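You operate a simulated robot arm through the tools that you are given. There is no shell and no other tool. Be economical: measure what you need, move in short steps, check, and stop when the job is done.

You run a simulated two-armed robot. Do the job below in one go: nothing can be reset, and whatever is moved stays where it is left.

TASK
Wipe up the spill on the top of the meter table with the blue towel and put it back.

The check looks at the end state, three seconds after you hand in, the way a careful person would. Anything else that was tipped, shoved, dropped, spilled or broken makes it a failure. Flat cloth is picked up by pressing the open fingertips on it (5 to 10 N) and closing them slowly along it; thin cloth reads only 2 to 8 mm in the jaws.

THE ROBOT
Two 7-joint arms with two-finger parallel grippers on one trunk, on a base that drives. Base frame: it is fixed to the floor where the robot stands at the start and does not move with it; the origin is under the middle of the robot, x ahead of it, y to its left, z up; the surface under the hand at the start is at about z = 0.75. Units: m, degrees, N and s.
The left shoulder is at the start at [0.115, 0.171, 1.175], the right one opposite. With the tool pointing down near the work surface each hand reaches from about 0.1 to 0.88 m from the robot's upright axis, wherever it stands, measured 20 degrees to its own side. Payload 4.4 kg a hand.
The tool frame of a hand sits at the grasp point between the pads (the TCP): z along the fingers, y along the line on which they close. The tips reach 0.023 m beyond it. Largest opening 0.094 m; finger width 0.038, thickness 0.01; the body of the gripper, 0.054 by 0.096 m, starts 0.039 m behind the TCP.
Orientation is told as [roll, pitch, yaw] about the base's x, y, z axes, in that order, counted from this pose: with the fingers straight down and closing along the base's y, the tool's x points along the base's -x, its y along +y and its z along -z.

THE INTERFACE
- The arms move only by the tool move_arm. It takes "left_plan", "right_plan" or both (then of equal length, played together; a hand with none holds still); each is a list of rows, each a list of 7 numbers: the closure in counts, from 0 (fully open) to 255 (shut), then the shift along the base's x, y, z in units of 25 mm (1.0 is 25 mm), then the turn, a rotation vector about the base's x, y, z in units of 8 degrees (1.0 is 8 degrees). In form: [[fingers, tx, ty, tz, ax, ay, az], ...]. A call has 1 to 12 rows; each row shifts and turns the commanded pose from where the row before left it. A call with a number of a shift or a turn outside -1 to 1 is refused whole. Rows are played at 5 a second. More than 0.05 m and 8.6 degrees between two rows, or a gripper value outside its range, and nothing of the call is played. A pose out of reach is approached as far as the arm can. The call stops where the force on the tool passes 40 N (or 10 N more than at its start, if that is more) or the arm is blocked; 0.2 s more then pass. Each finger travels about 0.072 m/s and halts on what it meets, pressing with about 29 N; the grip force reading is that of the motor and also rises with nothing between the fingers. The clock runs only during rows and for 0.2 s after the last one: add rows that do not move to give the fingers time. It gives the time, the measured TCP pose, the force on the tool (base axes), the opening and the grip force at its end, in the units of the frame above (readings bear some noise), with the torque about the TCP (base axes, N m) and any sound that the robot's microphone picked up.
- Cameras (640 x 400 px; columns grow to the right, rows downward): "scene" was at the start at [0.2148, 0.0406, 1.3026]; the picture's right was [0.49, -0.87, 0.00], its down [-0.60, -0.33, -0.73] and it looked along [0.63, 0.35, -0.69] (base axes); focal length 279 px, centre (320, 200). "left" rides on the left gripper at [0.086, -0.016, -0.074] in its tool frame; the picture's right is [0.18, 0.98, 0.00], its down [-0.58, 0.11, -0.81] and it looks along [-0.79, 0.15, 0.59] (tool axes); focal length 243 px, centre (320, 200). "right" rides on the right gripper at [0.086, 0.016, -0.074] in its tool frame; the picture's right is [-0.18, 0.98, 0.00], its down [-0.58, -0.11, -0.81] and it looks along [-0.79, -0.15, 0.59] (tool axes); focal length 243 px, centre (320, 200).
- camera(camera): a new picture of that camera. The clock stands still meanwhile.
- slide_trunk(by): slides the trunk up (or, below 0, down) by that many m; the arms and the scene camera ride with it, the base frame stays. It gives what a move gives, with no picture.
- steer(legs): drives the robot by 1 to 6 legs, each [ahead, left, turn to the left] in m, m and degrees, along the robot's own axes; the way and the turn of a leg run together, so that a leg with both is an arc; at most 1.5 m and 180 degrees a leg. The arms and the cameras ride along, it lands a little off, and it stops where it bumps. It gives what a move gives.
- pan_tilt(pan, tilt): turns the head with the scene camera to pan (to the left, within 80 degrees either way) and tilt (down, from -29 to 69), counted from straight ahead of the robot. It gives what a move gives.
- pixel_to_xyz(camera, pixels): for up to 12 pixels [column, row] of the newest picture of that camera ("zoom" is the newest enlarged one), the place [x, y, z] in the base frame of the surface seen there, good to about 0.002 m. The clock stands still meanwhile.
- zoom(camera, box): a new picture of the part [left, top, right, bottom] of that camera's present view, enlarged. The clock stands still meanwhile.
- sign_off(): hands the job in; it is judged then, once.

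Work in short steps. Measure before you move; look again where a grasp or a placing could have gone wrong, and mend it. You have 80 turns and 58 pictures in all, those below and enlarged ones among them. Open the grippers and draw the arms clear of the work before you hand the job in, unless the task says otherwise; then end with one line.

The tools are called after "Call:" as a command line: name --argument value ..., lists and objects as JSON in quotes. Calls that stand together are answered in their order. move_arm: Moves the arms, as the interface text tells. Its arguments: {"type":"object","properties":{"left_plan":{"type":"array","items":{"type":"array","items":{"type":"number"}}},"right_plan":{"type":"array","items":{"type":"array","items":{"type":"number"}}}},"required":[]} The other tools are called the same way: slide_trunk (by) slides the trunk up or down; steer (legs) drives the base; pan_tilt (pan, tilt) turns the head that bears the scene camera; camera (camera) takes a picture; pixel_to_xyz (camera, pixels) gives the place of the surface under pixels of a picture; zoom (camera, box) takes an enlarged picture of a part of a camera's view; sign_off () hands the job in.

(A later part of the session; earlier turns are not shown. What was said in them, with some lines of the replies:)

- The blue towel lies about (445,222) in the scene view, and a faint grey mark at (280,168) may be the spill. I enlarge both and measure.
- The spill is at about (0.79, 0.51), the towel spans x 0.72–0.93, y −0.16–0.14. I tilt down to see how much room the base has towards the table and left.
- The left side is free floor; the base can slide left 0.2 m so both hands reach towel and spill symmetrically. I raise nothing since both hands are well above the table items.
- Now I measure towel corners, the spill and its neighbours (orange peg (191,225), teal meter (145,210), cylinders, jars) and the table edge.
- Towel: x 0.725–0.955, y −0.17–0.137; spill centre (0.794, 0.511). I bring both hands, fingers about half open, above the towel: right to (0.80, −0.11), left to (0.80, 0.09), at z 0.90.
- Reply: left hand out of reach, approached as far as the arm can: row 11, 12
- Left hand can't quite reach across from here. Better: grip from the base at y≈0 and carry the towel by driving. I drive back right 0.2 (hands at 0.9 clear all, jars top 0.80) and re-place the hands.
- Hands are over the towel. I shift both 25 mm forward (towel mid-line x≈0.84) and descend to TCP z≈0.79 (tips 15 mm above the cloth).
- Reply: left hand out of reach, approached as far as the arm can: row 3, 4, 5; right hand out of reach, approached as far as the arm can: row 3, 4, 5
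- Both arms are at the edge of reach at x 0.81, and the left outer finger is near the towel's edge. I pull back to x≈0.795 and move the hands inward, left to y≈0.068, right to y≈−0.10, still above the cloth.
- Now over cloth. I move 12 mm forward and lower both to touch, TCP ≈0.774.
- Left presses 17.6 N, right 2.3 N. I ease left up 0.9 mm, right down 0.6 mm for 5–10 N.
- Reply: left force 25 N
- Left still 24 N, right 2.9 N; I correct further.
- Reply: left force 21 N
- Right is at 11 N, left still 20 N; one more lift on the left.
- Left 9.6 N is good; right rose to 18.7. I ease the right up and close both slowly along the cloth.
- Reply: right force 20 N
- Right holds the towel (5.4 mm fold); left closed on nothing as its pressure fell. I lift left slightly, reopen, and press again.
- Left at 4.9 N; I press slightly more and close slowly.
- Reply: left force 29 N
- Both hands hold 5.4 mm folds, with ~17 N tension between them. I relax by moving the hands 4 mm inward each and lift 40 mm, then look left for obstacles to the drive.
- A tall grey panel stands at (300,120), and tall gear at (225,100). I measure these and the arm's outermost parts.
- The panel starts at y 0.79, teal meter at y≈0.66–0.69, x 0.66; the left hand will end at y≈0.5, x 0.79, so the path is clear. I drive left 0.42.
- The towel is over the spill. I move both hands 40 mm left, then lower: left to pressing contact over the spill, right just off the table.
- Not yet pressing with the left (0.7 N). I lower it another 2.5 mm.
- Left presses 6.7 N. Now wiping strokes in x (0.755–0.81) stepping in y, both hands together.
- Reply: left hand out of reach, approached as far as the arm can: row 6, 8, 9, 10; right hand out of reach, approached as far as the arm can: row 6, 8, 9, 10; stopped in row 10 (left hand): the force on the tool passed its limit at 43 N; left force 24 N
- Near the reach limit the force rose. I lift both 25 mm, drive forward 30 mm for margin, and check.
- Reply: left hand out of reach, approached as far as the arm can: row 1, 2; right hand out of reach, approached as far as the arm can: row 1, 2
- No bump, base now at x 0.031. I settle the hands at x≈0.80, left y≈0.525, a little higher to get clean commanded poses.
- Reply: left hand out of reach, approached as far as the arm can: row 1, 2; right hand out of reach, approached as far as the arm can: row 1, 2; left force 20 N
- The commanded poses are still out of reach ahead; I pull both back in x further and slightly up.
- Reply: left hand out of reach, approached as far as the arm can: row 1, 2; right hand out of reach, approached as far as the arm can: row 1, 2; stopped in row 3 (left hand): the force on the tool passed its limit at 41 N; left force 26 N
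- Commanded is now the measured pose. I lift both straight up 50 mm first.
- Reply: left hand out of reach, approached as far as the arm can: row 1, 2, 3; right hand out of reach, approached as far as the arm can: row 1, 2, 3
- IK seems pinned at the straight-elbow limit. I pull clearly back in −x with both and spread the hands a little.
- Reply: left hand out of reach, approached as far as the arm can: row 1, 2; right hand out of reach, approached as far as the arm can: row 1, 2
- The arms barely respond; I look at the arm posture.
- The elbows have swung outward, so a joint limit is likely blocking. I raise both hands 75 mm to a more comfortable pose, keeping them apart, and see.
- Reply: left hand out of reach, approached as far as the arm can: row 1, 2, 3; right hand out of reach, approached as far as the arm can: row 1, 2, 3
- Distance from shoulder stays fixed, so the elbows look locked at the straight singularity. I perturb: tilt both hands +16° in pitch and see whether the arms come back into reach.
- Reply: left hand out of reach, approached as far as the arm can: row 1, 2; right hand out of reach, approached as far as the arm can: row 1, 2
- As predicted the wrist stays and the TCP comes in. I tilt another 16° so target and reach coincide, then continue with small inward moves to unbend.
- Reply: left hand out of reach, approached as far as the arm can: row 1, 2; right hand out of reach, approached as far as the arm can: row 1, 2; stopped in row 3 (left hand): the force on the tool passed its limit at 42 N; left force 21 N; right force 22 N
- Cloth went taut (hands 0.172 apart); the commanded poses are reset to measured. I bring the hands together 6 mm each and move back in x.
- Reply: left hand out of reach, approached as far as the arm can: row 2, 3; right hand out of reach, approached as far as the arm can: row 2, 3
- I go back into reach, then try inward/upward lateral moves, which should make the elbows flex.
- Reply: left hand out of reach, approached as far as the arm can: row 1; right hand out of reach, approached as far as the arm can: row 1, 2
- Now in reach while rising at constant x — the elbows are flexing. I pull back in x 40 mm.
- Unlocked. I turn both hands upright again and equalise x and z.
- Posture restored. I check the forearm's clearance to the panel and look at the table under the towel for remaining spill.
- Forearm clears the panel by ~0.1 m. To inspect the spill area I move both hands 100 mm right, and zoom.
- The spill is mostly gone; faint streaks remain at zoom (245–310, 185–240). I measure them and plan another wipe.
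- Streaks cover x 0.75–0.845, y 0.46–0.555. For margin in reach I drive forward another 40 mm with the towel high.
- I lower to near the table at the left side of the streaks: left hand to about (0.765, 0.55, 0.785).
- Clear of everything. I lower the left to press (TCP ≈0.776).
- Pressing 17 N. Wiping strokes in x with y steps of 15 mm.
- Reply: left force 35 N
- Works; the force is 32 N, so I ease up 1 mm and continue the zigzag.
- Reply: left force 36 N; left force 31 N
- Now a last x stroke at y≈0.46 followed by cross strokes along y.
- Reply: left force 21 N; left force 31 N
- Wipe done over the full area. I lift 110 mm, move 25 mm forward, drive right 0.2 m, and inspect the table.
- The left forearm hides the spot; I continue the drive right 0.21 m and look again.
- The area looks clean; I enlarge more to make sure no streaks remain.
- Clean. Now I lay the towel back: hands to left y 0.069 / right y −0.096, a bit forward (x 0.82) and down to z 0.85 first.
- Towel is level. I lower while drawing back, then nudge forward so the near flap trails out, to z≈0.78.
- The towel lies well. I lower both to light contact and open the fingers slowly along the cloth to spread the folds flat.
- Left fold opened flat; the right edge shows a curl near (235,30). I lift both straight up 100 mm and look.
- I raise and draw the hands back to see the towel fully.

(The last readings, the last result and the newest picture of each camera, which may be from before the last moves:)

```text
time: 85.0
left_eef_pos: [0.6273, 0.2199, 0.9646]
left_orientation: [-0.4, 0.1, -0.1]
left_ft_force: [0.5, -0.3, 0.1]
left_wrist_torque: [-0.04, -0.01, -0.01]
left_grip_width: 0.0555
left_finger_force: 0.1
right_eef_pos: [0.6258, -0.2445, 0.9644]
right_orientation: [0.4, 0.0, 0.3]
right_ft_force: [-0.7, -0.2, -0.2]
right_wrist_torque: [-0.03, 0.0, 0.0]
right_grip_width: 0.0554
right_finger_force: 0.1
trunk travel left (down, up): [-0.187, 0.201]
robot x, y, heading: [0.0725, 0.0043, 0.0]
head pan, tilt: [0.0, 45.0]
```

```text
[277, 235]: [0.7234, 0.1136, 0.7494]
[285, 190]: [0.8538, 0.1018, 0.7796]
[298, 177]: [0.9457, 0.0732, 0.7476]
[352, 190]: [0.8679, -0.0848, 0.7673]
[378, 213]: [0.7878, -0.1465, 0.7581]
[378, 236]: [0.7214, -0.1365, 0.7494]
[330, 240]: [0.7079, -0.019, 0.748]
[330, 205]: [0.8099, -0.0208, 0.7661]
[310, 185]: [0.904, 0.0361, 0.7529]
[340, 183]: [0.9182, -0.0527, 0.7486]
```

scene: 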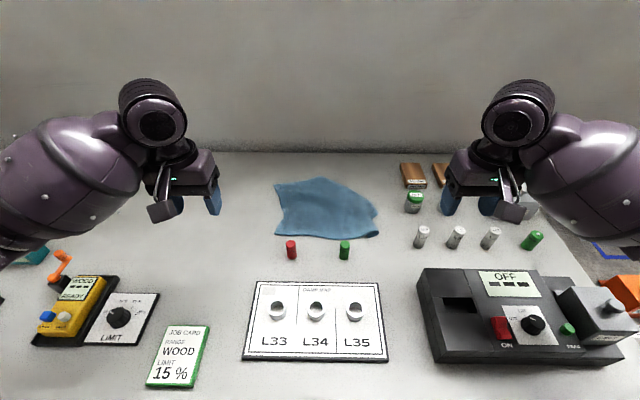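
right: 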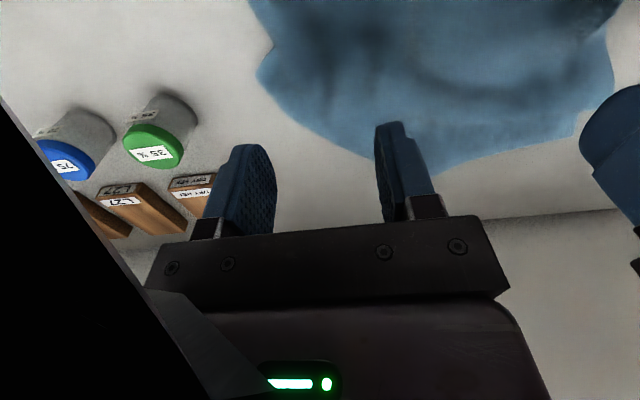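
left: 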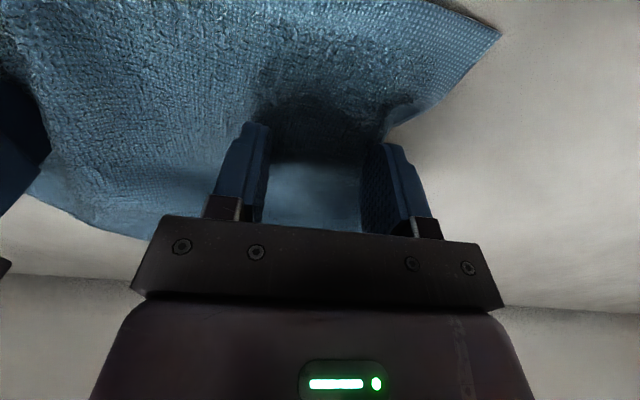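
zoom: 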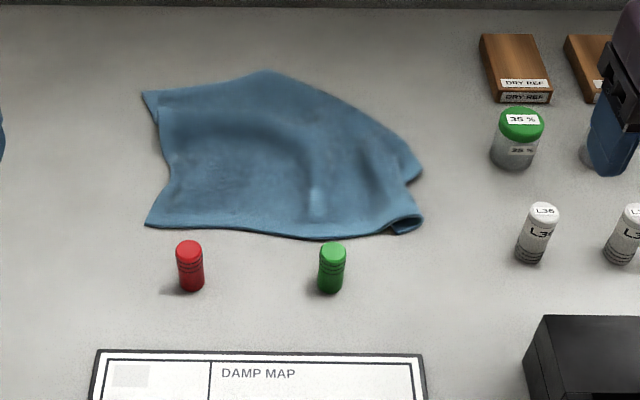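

The towel is back in place but its far-right corner is folded under (edge runs from (340,183) to (378,213)). I'll mend it: drive forward 30 mm for reach, and bring the right hand near that edge for a look, left hand above the left part as an anchor.

Call:
steer --legs '[[0.03, 0, 0]]'

Call:
move_arm --right_plan '[[105, 0.9, 0.8, 0, 0, 0, 0], [105, 0.9, 0.8, 0, 0, 0, 0], [105, 0.9, 0.8, 0, 0, 0, 0], [105, 0.9, 0.8, 0, 0, 0, 0], [105, 0.9, 0.8, -0.5, 0, 0, 0], [105, 0.9, 0.8, -0.8, 0, 0, 0], [105, 0.9, 0.8, -0.8, 0, 0, 0], [105, 0, 0, 0, 0, 0, 0]]' --left_plan '[[255, 0.8, -0.9, 0, 0, 0, 0], [255, 0.8, -0.9, 0, 0, 0, 0], [255, 0.8, -0.9, 0, 0, 0, 0], [255, 0.8, -0.9, -1, 0, 0, 0], [255, 0.8, -0.9, -1, 0, 0, 0], [255, 0.8, -0.9, -1, 0, 0, 0], [255, 0, -0.9, -1, 0, 0, 0], [255, 0, 0, -1, 0, 0, 0]]'

Call:
camera --camera "right"

Call:
camera --camera "scene"

```text
time: 85.8
left_eef_pos: [0.6579, 0.2187, 0.9643]
left_orientation: [-0.5, 0.2, -0.2]
left_ft_force: [-0.1, 0.4, 0.1]
left_wrist_torque: [0.04, 0.01, 0.0]
left_grip_width: 0.0553
left_finger_force: 0.1
right_eef_pos: [0.6582, -0.246, 0.9642]
right_orientation: [0.5, 0.2, 0.2]
right_ft_force: [1.0, 0.1, -0.2]
right_wrist_torque: [0.02, 0.02, 0.01]
right_grip_width: 0.0557
right_finger_force: 0.1
trunk travel left (down, up): [-0.187, 0.201]
robot x, y, heading: [0.1035, 0.0047, 0.2]
head pan, tilt: [0.0, 45.0]
```

```text
time: 87.7
left_eef_pos: [0.7781, 0.0611, 0.8389]
left_orientation: [-0.5, 0.1, -0.2]
left_ft_force: [-0.6, 0.0, -0.5]
left_wrist_torque: [0.01, 0.01, -0.04]
left_grip_width: 0.0001
left_finger_force: 29.3
right_eef_pos: [0.8143, -0.1058, 0.9105]
right_orientation: [0.4, 0.0, 0.2]
right_ft_force: [-0.4, 0.1, 0.1]
right_wrist_torque: [0.0, 0.0, 0.01]
right_grip_width: 0.0552
right_finger_force: 0.1
trunk travel left (down, up): [-0.187, 0.201]
robot x, y, heading: [0.1046, 0.0067, 0.3]
head pan, tilt: [0.0, 45.0]
```

```text
13 pictures are left
```

right: 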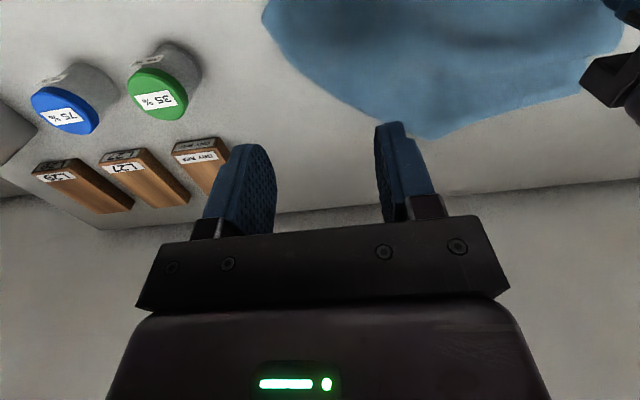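

```text
12 pictures are left
```

scene: 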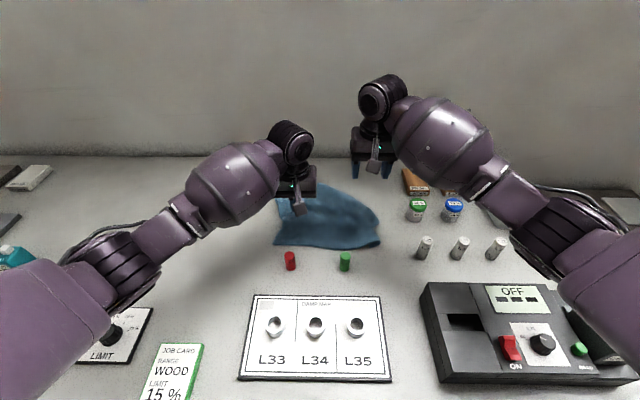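

I measure points along the folded edge in the right-hand view.

Call:
pixel_to_xyz --camera "right" --pixels '[[270, 30], [300, 65], [340, 95], [380, 105], [440, 125], [520, 115], [590, 95], [360, 60], [420, 70], [500, 60]]'

```text
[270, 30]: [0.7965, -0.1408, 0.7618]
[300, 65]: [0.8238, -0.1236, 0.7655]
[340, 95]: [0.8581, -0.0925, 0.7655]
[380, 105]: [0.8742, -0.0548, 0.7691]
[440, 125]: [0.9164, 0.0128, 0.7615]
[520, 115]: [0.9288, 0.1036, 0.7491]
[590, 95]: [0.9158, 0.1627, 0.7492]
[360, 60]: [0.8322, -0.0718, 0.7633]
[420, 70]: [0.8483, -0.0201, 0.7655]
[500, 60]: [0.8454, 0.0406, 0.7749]
```

The towel is flat on its original spot with its centre within ~2 cm of the start; only one corner is tucked, and working it further risks shifting it. I leave it, open both grippers and draw the arms up and back.

Call:
move_arm --right_plan '[[0, 0, 0, 1, 0, 0, 0], [0, 0, -0.3, 1, 0, 0, 0], [0, -1, -0.5, 0.5, 0, 0, 0], [0, -1, -0.5, 0, 0, 0, 0], [0, -1, -0.5, 0, 0, 0, 0], [0, -1, -0.5, 0, 0, 0, 0], [0, -1, -0.5, 0, 0, 0, 0], [0, -1, -0.5, 0, 0, 0, 0], [0, -1, -0.5, 0, 0, 0, 0], [0, -1, -0.5, 0, 0, 0, 0], [0, 0, 0, 0, 0, 0, 0]]' --left_plan '[[255, 0, 0, 1, 0, 0, 0], [255, 0, 0.3, 1, 0, 0, 0], [200, 0, 0.5, 1, 0, 0, 0], [100, 0, 0.5, 1, 0, 0, 0], [0, -1, 0.5, 1, 0, 0, 0], [0, -1, 0.5, 0.6, 0, 0, 0], [0, -1, 0.5, 0, 0, 0, 0], [0, -1, 0.5, 0, 0, 0, 0], [0, -1, 0.5, 0, 0, 0, 0], [0, -1, 0.5, 0, 0, 0, 0], [0, 0, 0, 0, 0, 0, 0]]'

Call:
steer --legs '[[-0.1, 0, 0]]'

Call:
pan_tilt --pan 15 --tilt 45

Call:
camera --camera "scene"

Call:
zoom --camera "scene" --box '[160, 120, 480, 320]'

```text
time: 90.0
left_eef_pos: [0.6276, 0.1692, 0.9768]
left_orientation: [-0.4, 0.3, -0.2]
left_ft_force: [0.4, -0.3, 0.5]
left_wrist_torque: [-0.01, 0.03, 0.01]
left_grip_width: 0.0941
left_finger_force: 0.2
right_eef_pos: [0.6142, -0.214, 0.9727]
right_orientation: [0.4, 0.0, 0.2]
right_ft_force: [-0.5, 0.2, -0.2]
right_wrist_torque: [0.01, 0.01, 0.02]
right_grip_width: 0.0942
right_finger_force: 0.0
trunk travel left (down, up): [-0.187, 0.201]
robot x, y, heading: [0.1042, 0.0045, -0.3]
head pan, tilt: [0.0, 45.0]
```

```text
time: 91.2
left_eef_pos: [0.5282, 0.1693, 0.9783]
left_orientation: [-0.5, 0.0, -0.3]
left_ft_force: [-1.1, 0.5, -0.1]
left_wrist_torque: [-0.01, -0.04, 0.02]
left_grip_width: 0.0939
left_finger_force: 0.0
right_eef_pos: [0.514, -0.2139, 0.9739]
right_orientation: [0.3, 0.0, 0.2]
right_ft_force: [-0.9, 0.6, 1.0]
right_wrist_torque: [-0.02, -0.01, 0.01]
right_grip_width: 0.0943
right_finger_force: 0.0
trunk travel left (down, up): [-0.187, 0.201]
robot x, y, heading: [0.0032, 0.0055, -0.0]
head pan, tilt: [0.0, 45.0]
```

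```text
time: 92.0
left_eef_pos: [0.5288, 0.1704, 0.9774]
left_orientation: [-0.4, 0.0, -0.1]
left_ft_force: [-0.2, 0.1, 0.1]
left_wrist_torque: [0.01, -0.04, -0.01]
left_grip_width: 0.0939
left_finger_force: 0.1
right_eef_pos: [0.5135, -0.2125, 0.9742]
right_orientation: [0.4, -0.1, 0.2]
right_ft_force: [0.0, -0.2, 0.1]
right_wrist_torque: [0.02, 0.01, -0.02]
right_grip_width: 0.0943
right_finger_force: 0.1
trunk travel left (down, up): [-0.187, 0.201]
robot x, y, heading: [0.0014, 0.0058, 0.1]
head pan, tilt: [15.0, 45.0]
```

```text
11 pictures are left
```

scene: 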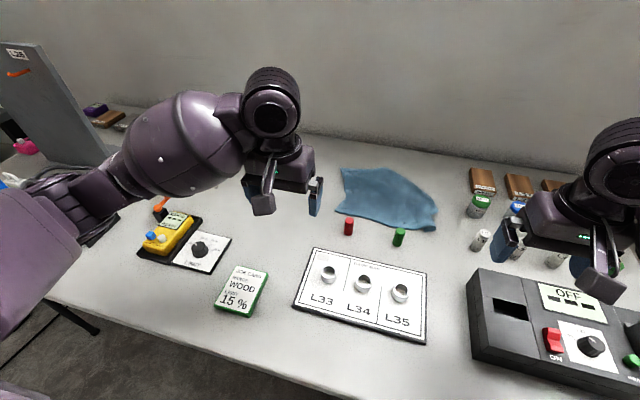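

```text
2.00 times, centred on (320, 220) of scene
```

zoom: 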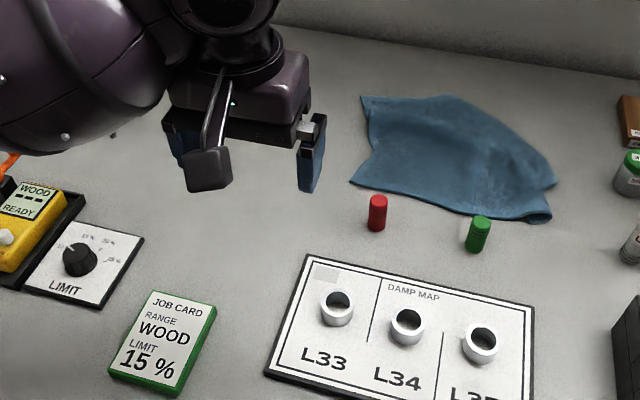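

The spill area was seen clean, the towel lies back on its spot, nothing else moved, and both grippers are open and clear. I hand in.

Call:
sign_off

```text
The job is handed in.
```

I wiped up the spill with the blue towel and put the towel back in its original place to within a few centimetres. It is a little wrinkled, and its far-right corner is folded under. An enlarged view showed no streaks left, nothing else appeared disturbed, and both grippers are open and clear.
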